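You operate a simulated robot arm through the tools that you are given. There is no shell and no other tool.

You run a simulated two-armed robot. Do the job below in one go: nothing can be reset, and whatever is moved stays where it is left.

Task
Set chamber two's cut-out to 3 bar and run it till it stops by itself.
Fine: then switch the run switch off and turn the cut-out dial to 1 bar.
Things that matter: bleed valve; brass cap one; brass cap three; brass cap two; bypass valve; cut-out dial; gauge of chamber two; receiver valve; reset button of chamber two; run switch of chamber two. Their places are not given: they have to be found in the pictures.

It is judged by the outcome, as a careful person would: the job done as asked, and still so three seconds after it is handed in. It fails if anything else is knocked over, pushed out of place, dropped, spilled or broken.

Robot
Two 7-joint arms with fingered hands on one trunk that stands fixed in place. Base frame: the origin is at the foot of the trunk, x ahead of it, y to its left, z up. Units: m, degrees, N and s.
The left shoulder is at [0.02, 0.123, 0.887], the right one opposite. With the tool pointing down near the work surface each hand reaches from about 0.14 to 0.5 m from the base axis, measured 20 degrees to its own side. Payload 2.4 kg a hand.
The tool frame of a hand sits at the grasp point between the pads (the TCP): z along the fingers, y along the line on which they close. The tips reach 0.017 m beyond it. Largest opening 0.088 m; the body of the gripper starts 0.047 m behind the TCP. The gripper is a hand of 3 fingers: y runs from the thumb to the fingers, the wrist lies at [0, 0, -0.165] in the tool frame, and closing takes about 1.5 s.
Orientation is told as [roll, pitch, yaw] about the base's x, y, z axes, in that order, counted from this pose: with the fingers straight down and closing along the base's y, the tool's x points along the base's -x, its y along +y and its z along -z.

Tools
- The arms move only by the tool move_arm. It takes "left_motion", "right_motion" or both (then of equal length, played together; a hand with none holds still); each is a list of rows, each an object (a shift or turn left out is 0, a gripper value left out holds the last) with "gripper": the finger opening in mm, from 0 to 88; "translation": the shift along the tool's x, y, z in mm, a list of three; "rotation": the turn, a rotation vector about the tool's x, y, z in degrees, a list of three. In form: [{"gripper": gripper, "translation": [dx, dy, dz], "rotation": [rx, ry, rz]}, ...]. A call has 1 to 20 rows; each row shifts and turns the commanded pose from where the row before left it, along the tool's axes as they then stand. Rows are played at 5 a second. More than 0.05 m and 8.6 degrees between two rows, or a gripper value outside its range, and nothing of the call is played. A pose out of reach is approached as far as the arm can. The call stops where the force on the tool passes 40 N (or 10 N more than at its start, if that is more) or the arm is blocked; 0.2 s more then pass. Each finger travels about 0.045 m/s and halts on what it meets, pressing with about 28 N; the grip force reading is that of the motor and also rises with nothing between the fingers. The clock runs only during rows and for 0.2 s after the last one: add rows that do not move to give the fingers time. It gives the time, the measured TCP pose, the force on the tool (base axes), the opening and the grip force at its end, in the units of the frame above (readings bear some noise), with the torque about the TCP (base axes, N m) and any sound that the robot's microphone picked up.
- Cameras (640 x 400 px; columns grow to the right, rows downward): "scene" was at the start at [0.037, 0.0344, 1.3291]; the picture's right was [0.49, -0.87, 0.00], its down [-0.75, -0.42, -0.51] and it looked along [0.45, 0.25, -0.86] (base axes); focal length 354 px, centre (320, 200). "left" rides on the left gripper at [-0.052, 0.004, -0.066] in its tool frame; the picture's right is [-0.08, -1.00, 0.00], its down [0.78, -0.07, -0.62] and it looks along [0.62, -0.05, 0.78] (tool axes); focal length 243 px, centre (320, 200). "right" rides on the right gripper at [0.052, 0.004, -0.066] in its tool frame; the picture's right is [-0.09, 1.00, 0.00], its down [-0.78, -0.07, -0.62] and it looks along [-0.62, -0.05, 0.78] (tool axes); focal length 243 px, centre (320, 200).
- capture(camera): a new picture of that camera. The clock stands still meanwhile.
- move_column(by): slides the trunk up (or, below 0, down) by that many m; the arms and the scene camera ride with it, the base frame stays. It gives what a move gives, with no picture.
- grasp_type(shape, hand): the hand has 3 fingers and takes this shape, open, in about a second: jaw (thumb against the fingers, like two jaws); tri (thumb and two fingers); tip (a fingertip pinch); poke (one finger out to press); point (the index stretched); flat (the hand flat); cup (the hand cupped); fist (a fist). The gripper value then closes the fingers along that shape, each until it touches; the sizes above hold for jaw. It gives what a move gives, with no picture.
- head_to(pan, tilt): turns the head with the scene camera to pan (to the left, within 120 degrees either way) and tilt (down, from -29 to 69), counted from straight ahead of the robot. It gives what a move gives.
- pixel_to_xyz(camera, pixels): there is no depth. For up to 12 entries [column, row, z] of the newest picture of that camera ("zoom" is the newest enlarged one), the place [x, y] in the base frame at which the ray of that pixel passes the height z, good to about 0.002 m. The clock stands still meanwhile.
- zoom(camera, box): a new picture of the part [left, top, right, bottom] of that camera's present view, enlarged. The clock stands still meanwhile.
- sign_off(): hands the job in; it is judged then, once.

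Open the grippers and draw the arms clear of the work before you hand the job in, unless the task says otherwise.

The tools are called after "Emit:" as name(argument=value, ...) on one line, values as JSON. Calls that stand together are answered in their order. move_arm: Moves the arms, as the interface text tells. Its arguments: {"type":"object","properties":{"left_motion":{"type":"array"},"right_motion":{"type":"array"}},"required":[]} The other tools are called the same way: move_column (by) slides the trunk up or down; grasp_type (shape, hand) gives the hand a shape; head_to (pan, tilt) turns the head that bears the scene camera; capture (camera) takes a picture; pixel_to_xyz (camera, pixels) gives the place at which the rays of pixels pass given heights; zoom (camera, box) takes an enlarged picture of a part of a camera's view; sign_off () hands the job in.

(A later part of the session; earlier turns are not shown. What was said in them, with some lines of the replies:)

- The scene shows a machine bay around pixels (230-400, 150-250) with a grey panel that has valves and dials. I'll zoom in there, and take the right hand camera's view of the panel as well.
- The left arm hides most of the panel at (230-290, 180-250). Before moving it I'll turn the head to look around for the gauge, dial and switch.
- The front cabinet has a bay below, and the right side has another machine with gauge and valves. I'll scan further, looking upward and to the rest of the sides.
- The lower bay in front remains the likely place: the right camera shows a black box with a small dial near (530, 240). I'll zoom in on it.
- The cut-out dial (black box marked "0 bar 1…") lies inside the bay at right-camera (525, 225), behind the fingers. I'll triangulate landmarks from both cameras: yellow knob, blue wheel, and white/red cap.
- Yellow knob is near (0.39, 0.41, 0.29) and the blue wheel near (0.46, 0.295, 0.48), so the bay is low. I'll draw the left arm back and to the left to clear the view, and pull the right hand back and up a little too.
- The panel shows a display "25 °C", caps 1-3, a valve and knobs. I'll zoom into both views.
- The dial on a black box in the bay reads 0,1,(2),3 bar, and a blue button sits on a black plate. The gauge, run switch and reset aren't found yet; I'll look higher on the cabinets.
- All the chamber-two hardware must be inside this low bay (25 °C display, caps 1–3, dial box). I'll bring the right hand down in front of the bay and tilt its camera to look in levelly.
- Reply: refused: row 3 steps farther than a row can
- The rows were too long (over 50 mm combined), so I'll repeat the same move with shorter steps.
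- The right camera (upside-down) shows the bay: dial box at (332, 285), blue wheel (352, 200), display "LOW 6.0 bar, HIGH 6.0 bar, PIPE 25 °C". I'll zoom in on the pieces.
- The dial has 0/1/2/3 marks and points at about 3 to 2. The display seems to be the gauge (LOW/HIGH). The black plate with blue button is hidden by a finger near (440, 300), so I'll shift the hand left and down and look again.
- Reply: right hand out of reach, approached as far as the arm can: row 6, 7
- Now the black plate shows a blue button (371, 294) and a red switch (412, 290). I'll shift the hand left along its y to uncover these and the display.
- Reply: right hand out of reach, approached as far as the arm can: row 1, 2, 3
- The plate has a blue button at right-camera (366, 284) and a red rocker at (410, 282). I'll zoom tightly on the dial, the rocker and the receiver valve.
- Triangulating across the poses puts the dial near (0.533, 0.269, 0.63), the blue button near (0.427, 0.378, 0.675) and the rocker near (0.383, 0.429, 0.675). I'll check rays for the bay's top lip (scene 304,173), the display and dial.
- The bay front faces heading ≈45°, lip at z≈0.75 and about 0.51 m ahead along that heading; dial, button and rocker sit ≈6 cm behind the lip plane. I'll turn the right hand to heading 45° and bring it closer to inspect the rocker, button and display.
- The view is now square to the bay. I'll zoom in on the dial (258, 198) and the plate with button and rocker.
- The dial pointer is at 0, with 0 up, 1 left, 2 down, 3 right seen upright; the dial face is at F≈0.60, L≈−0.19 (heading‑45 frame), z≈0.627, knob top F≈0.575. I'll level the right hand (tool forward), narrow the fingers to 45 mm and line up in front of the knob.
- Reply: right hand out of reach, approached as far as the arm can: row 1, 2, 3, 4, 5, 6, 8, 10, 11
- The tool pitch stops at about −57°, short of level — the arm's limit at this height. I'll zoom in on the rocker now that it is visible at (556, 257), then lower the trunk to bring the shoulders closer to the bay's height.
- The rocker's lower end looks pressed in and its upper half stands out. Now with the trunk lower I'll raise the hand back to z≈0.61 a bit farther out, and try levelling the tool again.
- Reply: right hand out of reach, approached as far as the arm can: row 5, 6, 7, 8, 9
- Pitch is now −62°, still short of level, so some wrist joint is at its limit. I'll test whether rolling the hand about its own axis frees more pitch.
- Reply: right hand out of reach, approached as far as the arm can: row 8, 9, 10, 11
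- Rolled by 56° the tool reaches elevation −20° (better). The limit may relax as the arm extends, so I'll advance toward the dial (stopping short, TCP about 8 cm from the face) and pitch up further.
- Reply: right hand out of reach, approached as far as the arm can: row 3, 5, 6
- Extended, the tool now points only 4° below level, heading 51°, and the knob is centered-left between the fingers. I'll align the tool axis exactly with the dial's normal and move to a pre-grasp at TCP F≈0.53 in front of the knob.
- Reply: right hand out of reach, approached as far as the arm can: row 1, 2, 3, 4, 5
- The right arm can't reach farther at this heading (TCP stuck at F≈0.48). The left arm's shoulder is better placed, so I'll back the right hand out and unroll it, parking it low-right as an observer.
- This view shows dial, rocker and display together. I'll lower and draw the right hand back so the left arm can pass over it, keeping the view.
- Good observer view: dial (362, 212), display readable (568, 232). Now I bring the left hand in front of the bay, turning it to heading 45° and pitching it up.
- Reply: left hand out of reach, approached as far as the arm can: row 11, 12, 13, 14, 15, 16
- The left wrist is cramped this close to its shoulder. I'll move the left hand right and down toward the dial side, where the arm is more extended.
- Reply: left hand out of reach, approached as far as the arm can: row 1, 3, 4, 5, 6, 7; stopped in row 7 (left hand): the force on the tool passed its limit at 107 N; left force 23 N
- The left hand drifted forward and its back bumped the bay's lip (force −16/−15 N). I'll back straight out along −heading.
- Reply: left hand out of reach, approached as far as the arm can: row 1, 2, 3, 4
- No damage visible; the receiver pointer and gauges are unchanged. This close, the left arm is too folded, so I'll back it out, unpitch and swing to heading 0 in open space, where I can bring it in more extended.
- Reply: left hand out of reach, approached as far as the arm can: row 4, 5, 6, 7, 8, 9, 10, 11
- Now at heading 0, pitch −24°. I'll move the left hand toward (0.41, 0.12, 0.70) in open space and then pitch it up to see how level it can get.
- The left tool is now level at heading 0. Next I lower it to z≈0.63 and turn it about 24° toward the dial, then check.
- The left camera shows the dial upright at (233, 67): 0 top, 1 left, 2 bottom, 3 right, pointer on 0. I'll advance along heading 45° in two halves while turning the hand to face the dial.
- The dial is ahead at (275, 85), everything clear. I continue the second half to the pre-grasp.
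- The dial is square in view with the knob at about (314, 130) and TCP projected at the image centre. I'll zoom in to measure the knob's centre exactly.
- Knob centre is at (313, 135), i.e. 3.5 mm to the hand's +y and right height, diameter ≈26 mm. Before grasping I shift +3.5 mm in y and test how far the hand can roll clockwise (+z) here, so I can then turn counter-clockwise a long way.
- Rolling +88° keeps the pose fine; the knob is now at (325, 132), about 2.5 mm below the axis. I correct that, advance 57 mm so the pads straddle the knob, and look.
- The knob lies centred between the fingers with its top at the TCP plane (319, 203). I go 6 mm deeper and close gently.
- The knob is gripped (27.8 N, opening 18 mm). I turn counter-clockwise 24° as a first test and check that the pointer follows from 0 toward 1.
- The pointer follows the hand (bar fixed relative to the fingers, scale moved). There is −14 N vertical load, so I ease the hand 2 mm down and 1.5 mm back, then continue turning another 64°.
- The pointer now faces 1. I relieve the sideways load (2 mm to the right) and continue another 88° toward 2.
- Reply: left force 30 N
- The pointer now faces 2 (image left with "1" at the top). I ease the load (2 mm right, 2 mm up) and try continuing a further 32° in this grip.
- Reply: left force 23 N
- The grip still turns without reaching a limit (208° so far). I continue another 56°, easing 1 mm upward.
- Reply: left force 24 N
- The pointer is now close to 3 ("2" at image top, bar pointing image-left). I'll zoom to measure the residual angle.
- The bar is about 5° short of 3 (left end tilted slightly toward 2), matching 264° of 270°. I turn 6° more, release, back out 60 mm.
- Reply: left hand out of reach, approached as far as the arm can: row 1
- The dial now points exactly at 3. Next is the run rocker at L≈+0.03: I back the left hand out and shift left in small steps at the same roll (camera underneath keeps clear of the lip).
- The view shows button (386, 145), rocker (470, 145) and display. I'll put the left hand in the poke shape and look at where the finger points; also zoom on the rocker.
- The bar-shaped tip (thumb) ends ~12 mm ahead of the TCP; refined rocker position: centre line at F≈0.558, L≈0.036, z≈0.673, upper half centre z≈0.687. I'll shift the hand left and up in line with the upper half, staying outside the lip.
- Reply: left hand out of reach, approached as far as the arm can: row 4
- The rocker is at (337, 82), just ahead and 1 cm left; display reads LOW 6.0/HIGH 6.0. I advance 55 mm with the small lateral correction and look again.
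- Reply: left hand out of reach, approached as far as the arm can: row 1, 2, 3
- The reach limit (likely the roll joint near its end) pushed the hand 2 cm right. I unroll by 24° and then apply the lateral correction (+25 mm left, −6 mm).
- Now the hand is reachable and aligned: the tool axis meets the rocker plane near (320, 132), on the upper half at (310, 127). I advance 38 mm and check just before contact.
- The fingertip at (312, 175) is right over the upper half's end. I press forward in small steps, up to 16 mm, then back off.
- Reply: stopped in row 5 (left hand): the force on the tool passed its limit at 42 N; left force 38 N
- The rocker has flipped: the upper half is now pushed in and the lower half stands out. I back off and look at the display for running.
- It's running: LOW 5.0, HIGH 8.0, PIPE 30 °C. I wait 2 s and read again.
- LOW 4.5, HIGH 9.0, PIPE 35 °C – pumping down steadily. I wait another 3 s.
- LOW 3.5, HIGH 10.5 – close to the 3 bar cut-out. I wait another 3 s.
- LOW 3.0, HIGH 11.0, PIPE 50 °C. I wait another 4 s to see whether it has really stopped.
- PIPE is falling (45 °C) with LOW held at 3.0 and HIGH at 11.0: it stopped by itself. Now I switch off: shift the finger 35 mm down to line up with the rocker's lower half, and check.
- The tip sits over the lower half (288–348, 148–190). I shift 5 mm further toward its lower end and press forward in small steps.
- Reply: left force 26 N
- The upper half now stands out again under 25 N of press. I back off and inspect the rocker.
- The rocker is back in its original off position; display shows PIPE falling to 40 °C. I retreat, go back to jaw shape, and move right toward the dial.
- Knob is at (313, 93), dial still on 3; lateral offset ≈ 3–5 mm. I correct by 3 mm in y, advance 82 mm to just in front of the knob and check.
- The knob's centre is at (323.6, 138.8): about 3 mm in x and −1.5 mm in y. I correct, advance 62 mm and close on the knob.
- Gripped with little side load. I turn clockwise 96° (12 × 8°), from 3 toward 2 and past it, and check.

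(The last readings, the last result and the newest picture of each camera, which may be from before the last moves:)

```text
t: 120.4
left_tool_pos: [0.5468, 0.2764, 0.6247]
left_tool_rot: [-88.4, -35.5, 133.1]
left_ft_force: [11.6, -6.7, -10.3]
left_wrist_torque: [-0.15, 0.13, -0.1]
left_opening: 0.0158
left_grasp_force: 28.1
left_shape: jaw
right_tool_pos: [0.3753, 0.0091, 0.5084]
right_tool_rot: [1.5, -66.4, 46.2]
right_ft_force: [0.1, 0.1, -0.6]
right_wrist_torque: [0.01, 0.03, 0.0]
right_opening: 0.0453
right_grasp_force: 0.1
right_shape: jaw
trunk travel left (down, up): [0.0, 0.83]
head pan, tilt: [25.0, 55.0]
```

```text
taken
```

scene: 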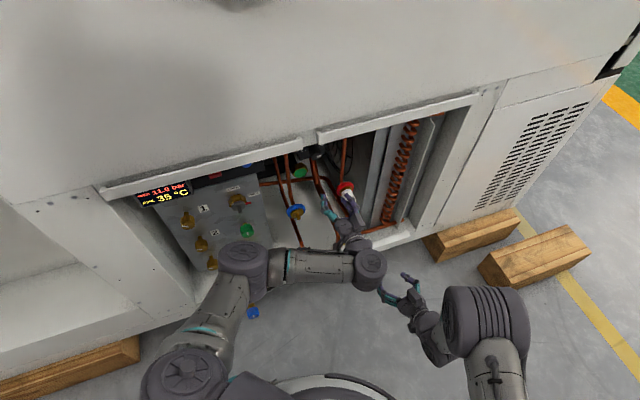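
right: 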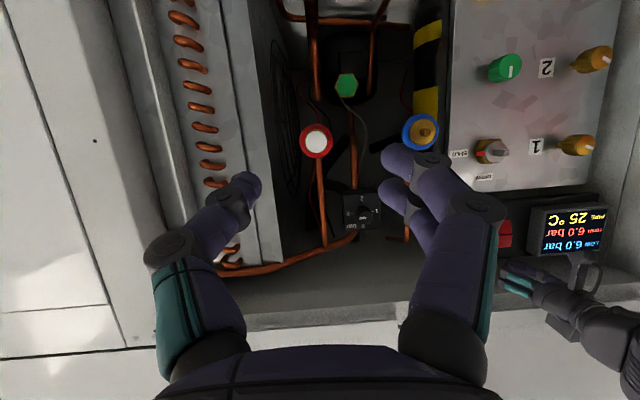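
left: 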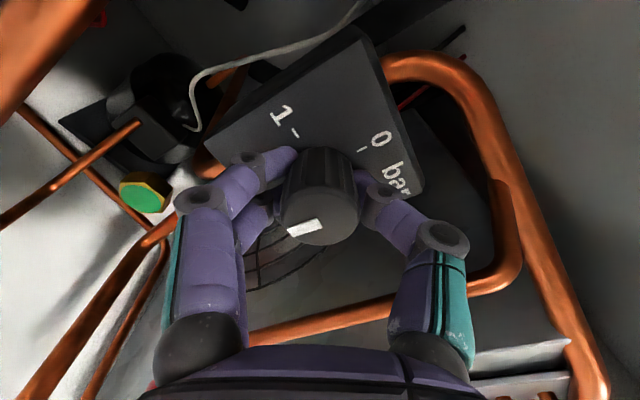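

The knob follows; pointer just past 2. I turn the remaining 84° to reach 1, with a small easing of the side load.

Emit:
move_arm(left_motion=[{"translation": [0, 1, 0], "rotation": [0, 0, 8]}, {"rotation": [0, 0, 8]}, {"rotation": [0, 0, 8]}, {"rotation": [0, 0, 8]}, {"rotation": [0, 0, 8]}, {"rotation": [0, 0, 8]}, {"rotation": [0, 0, 8]}, {"rotation": [0, 0, 8]}, {"rotation": [0, 0, 8]}, {"rotation": [0, 0, 8]}, {"rotation": [0, 0, 4]}, {"translation": [0, 0, 0]}])

Emit:
zoom(camera="left", box=[200, 30, 440, 260])

```text
t: 123.0
left_tool_pos: [0.5447, 0.2771, 0.6258]
left_tool_rot: [87.3, -60.5, -43.5]
left_ft_force: [-11.2, 7.9, -16.2]
left_wrist_torque: [-0.1, 0.07, 0.27]
left_opening: 0.0158
left_grasp_force: 27.9
left_shape: jaw
right_tool_pos: [0.3754, 0.0093, 0.5094]
right_tool_rot: [1.3, -66.4, 46.4]
right_ft_force: [-0.2, 0.3, 0.1]
right_wrist_torque: [0.01, 0.0, -0.04]
right_opening: 0.045
right_grasp_force: 0.0
right_shape: jaw
trunk travel left (down, up): [0.0, 0.83]
head pan, tilt: [25.0, 55.0]
```

```text
1.74 times, centred on (320, 145) of left
```

zoom: 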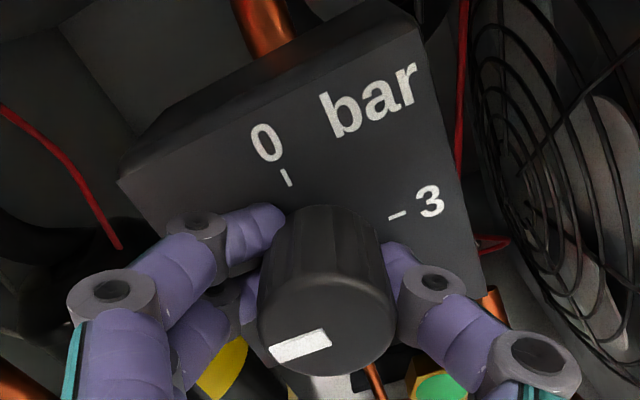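

The bar is parallel to the 3–1 axis pointing to 1. I release, back out 62 mm and check.

Emit:
move_arm(left_motion=[{"gripper": 45}, {"gripper": 45}, {"gripper": 45}, {"translation": [0, 0, -20]}, {"translation": [0, 0, -20]}, {"translation": [0, 0, -22]}, {"translation": [0, 0, 0]}])

Emit:
zoom(camera="left", box=[220, 40, 420, 220])

```text
t: 124.6
left_tool_pos: [0.5011, 0.232, 0.6265]
left_tool_rot: [87.6, -60.6, -43.8]
left_ft_force: [1.0, 0.0, -0.6]
left_wrist_torque: [-0.01, 0.03, 0.03]
left_opening: 0.0443
left_grasp_force: 0.0
left_shape: jaw
right_tool_pos: [0.3755, 0.0084, 0.5091]
right_tool_rot: [1.4, -66.6, 46.5]
right_ft_force: [-0.2, 0.4, -0.2]
right_wrist_torque: [-0.02, -0.01, 0.01]
right_opening: 0.0454
right_grasp_force: 0.1
right_shape: jaw
trunk travel left (down, up): [0.0, 0.83]
head pan, tilt: [25.0, 55.0]
```

```text
2.22 times, centred on (320, 130) of left
```

zoom: 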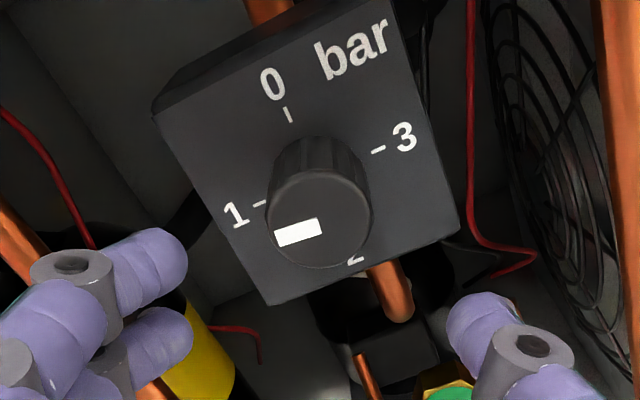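

The bar points at 1 within a couple of degrees. I back out further, roll level and verify with a tight zoom, plus the rocker and gauge via the right camera.

Emit:
move_arm(left_motion=[{"translation": [0, 0, -15], "rotation": [0, 0, -7.5]}, {"translation": [0, 0, -10], "rotation": [0, 0, -7.5]}, {"rotation": [0, 0, -7.5]}, {"rotation": [0, 0, -7.5]}, {"translation": [0, 0, 0]}])

Emit:
zoom(camera="left", box=[270, 60, 370, 160])

Emit:
capture(camera="right")

Emit:
zoom(camera="right", box=[490, 180, 640, 280])

```text
t: 125.8
left_tool_pos: [0.4839, 0.2154, 0.6278]
left_tool_rot: [-31.4, -88.6, 75.5]
left_ft_force: [0.2, 0.1, -1.2]
left_wrist_torque: [-0.02, -0.01, 0.03]
left_opening: 0.0445
left_grasp_force: 0.0
left_shape: jaw
right_tool_pos: [0.3761, 0.009, 0.5089]
right_tool_rot: [1.4, -66.5, 46.4]
right_ft_force: [-0.4, -0.2, -0.1]
right_wrist_torque: [-0.03, -0.01, -0.03]
right_opening: 0.0453
right_grasp_force: 0.2
right_shape: jaw
trunk travel left (down, up): [0.0, 0.83]
head pan, tilt: [25.0, 55.0]
```

```text
4.00 times, centred on (320, 110) of left
```

zoom: 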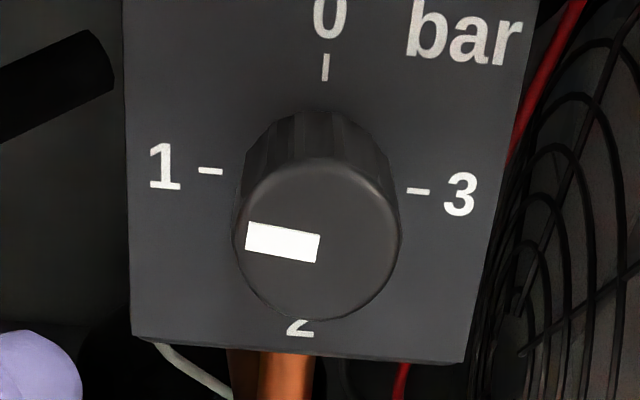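

```text
taken
```

right: 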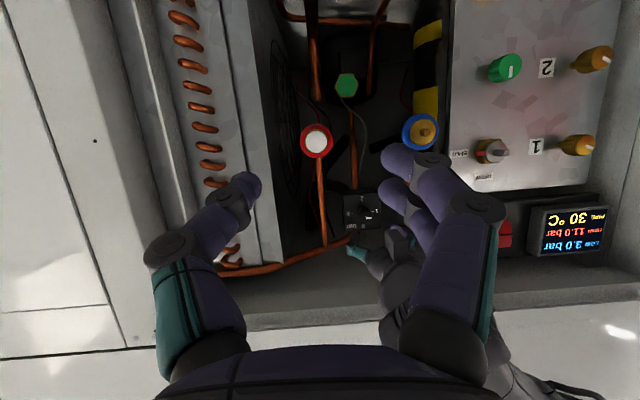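

```text
4.00 times, centred on (565, 230) of right
```

zoom: 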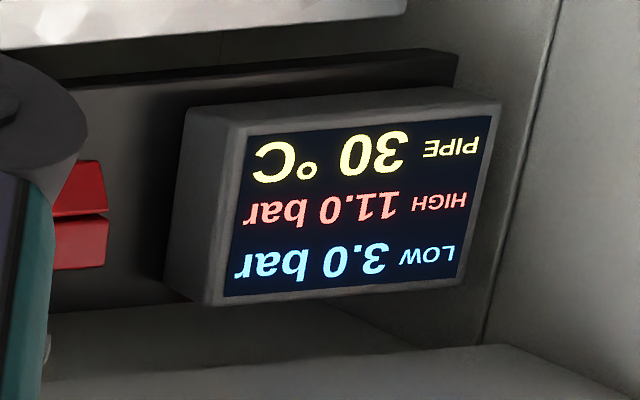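

LOW 3.0, HIGH 11.0, PIPE cooling to 30 °C, rocker off. The bar (slope ≈10.5°) versus the 1–3 tick line (≈5°) is overshot toward 0 by about 6–7°, so I regrip and turn back counter-clockwise 6.5°.

Emit:
move_arm(left_motion=[{"translation": [1.5, 0, 30]}, {"translation": [0, 0, 30]}, {"translation": [0, 0, 16]}, {"translation": [0, 0, 11]}, {"gripper": 30}, {"gripper": 24}, {"gripper": 20}, {"translation": [0, 0, 0]}, {"translation": [0, 0, 0]}, {"translation": [0, 0, 0]}, {"rotation": [0, 0, -3.5]}, {"rotation": [0, 0, -3]}, {"translation": [0, 0, 0]}])

Emit:
zoom(camera="left", box=[220, 50, 430, 250])

```text
t: 128.6
left_tool_pos: [0.5453, 0.2763, 0.6245]
left_tool_rot: [-80.5, -82.7, 124.7]
left_ft_force: [0.5, -0.7, -0.3]
left_wrist_torque: [-0.01, 0.01, 0.01]
left_opening: 0.021
left_grasp_force: 0.0
left_shape: jaw
right_tool_pos: [0.375, 0.0091, 0.5097]
right_tool_rot: [1.3, -66.6, 46.3]
right_ft_force: [-0.3, -0.6, -0.5]
right_wrist_torque: [0.03, -0.03, 0.02]
right_opening: 0.0455
right_grasp_force: 0.1
right_shape: jaw
trunk travel left (down, up): [0.0, 0.83]
head pan, tilt: [25.0, 55.0]
```

```text
2.00 times, centred on (325, 150) of left
```

zoom: 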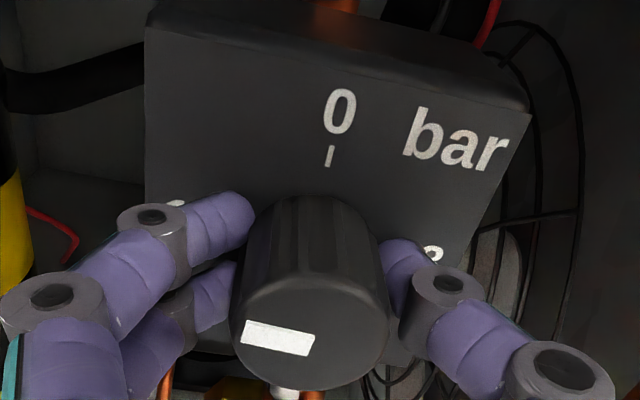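

The fingers stopped at 21 mm without touching (grip 0 N), so the knob didn't move. I roll back, close further until gripped, then turn −6.5°.

Emit:
move_arm(left_motion=[{"rotation": [0, 0, 3.5]}, {"rotation": [0, 0, 3]}, {"gripper": 16}, {"gripper": 12}, {"gripper": 10}, {"translation": [0, 0, 0]}, {"translation": [0, 0, 0]}, {"translation": [0, 0, 0]}])

Emit:
zoom(camera="left", box=[220, 50, 430, 250])

```text
t: 130.4
left_tool_pos: [0.5469, 0.2763, 0.6231]
left_tool_rot: [-25.7, -88.6, 69.6]
left_ft_force: [0.6, 0.1, -7.5]
left_wrist_torque: [-0.05, 0.03, 0.03]
left_opening: 0.0171
left_grasp_force: 28.3
left_shape: jaw
right_tool_pos: [0.3756, 0.0089, 0.5095]
right_tool_rot: [1.4, -66.4, 46.3]
right_ft_force: [0.9, 0.6, 0.1]
right_wrist_torque: [0.0, 0.03, -0.01]
right_opening: 0.0453
right_grasp_force: 0.0
right_shape: jaw
trunk travel left (down, up): [0.0, 0.83]
head pan, tilt: [25.0, 55.0]
```

```text
2.00 times, centred on (325, 150) of left
```

zoom: 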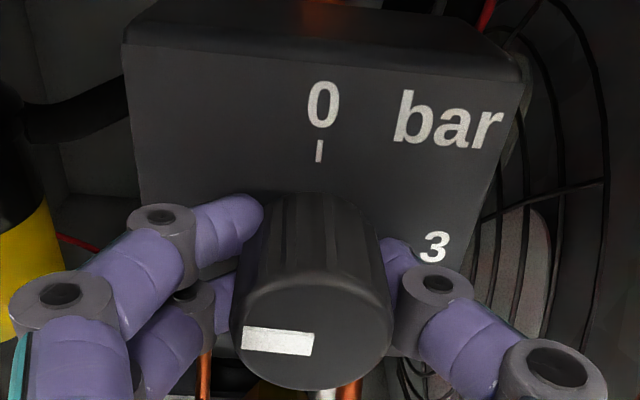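

Now gripped (28 N). Accounting for perspective the bar is about 4–5° toward 0 from the 1 mark; I turn −4.5°, release and back out to check.

Emit:
move_arm(left_motion=[{"rotation": [0, 0, -4.5]}, {"translation": [0, 0, 0]}, {"gripper": 45}, {"gripper": 45}, {"gripper": 45}, {"translation": [0, 0, -20]}, {"translation": [0, 0, -25]}, {"translation": [0, 0, -25]}, {"translation": [0, 0, -15], "rotation": [0, 0, 4.5]}, {"translation": [0, 0, 0]}])

Emit:
zoom(camera="left", box=[270, 60, 370, 160])

```text
t: 132.6
left_tool_pos: [0.4853, 0.2173, 0.6259]
left_tool_rot: [-26.2, -88.7, 70.3]
left_ft_force: [0.6, -1.2, -0.4]
left_wrist_torque: [0.01, -0.04, -0.05]
left_opening: 0.0444
left_grasp_force: 0.1
left_shape: jaw
right_tool_pos: [0.3741, 0.0083, 0.5091]
right_tool_rot: [1.4, -66.5, 46.3]
right_ft_force: [-0.9, 0.1, -0.9]
right_wrist_torque: [-0.02, -0.01, -0.03]
right_opening: 0.045
right_grasp_force: 0.0
right_shape: jaw
trunk travel left (down, up): [0.0, 0.83]
head pan, tilt: [25.0, 55.0]
```

```text
4.00 times, centred on (320, 110) of left
```

zoom: 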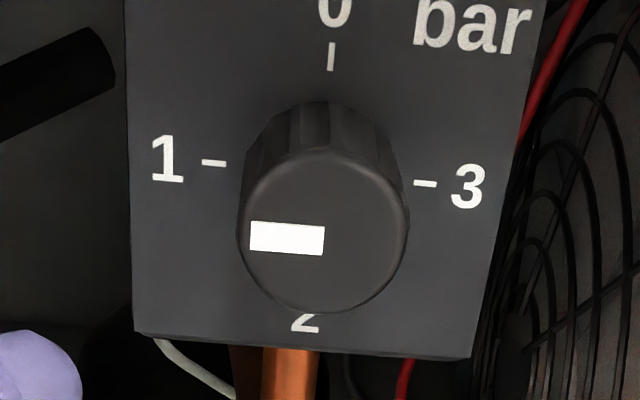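

The bar now reads 1 within about 1.5°. I open the hand fully and draw the left arm clear of the bay, then take final pictures.

Emit:
move_arm(left_motion=[{"translation": [0, 10, -30]}, {"translation": [0, 20, -30]}, {"translation": [0, 20, -30]}, {"translation": [0, 20, -20], "gripper": 88}, {"translation": [0, 0, 0]}, {"translation": [0, 0, 0]}], right_motion=[{"gripper": 45}, {"gripper": 60}, {"gripper": 75}, {"gripper": 88}, {"gripper": 88}, {"gripper": 88}])

Emit:
capture(camera="scene")

Emit:
capture(camera="left")

Emit:
capture(camera="right")

Emit:
zoom(camera="right", box=[300, 100, 640, 280])

```text
t: 134.0
left_tool_pos: [0.3553, 0.1937, 0.6289]
left_tool_rot: [-28.4, -88.6, 72.4]
left_ft_force: [-0.5, -0.1, 0.3]
left_wrist_torque: [-0.02, 0.0, 0.03]
left_opening: 0.0878
left_grasp_force: 0.0
left_shape: jaw
right_tool_pos: [0.3749, 0.0083, 0.5092]
right_tool_rot: [1.5, -66.6, 46.4]
right_ft_force: [-1.3, -0.5, 0.6]
right_wrist_torque: [0.01, -0.03, -0.01]
right_opening: 0.0879
right_grasp_force: 0.0
right_shape: jaw
trunk travel left (down, up): [0.0, 0.83]
head pan, tilt: [25.0, 55.0]
```

```text
taken
```

scene: 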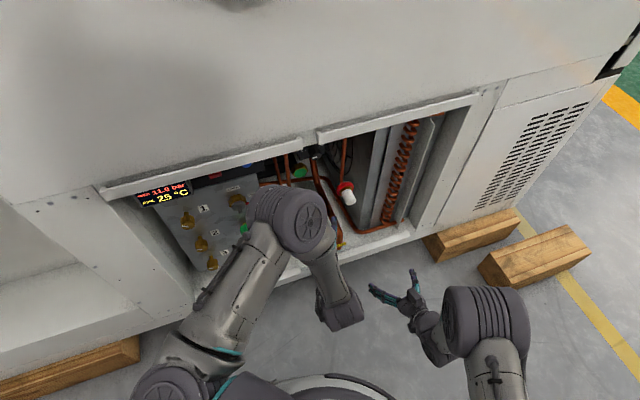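

```text
taken
```

left: 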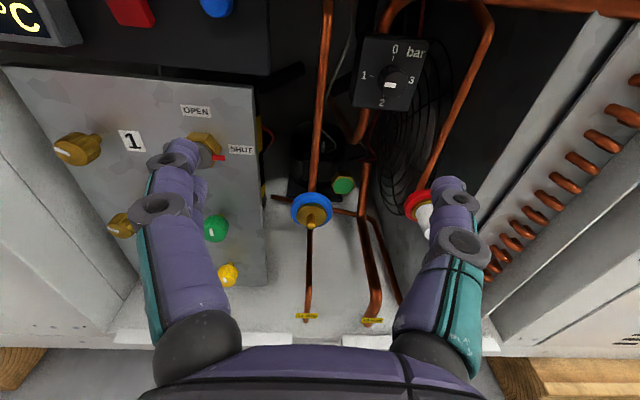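

```text
taken
```

right: 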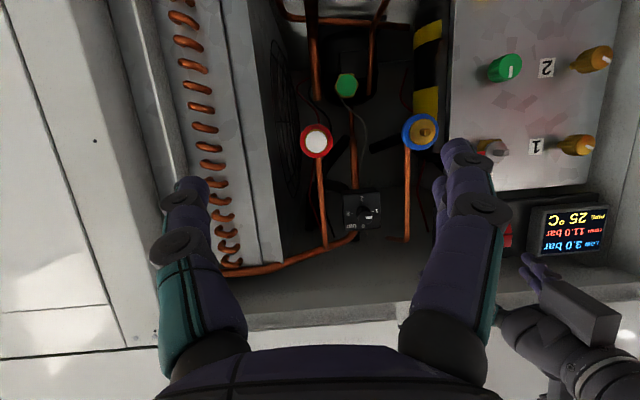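

```text
1.88 times, centred on (470, 190) of right
```

zoom: 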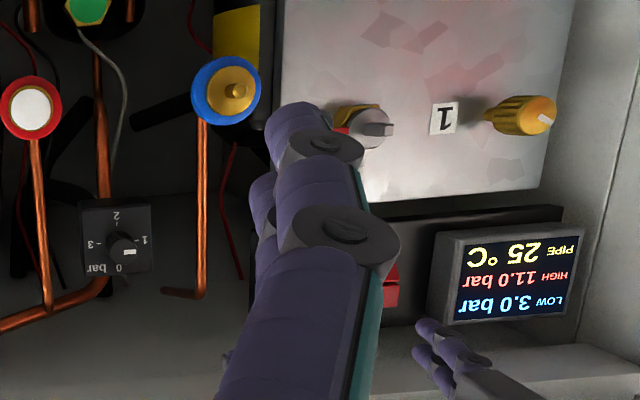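

Dial on 1, rocker off, display steady at LOW 3.0 and HIGH 11.0 with the pipe cooled to 25 °C. The receiver valve and caps are as they were at the start, and both hands are open and outside the bay. I hand the job in.

Emit:
sign_off()

```text
The job is handed in.
```

The job is done and handed in. Chamber two ran on a 3 bar cut-out and stopped by itself; its run switch is now off and its cut-out dial is at 1 bar.

- **Run:** with the dial at 3, I switched it on. The low side fell from 6.0 to 3.0 bar and the high side rose from 6.0 to 11.0 bar. The pipe warmed from 25 °C to 50 °C. It then stopped by itself: the low side held at 3.0 bar and the pipe began to cool.
- **After the stop:** the last readings were low 3.0 bar, high 11.0 bar and pipe 25 °C. I overshot the dial slightly on the way to 1 bar, so I regripped it and turned it back. It now points at 1 within about 2 degrees.
- **Bump:** early on, the left hand hit the lip of the bay with about 107 N while I was working out how to reach the dial. I saw no damage afterwards, and nothing had moved.
- **Untouched:** I did not touch the receiver valve (still at SHUT), the other valves, the brass caps or the reset button. Both hands are open and clear of the bay.
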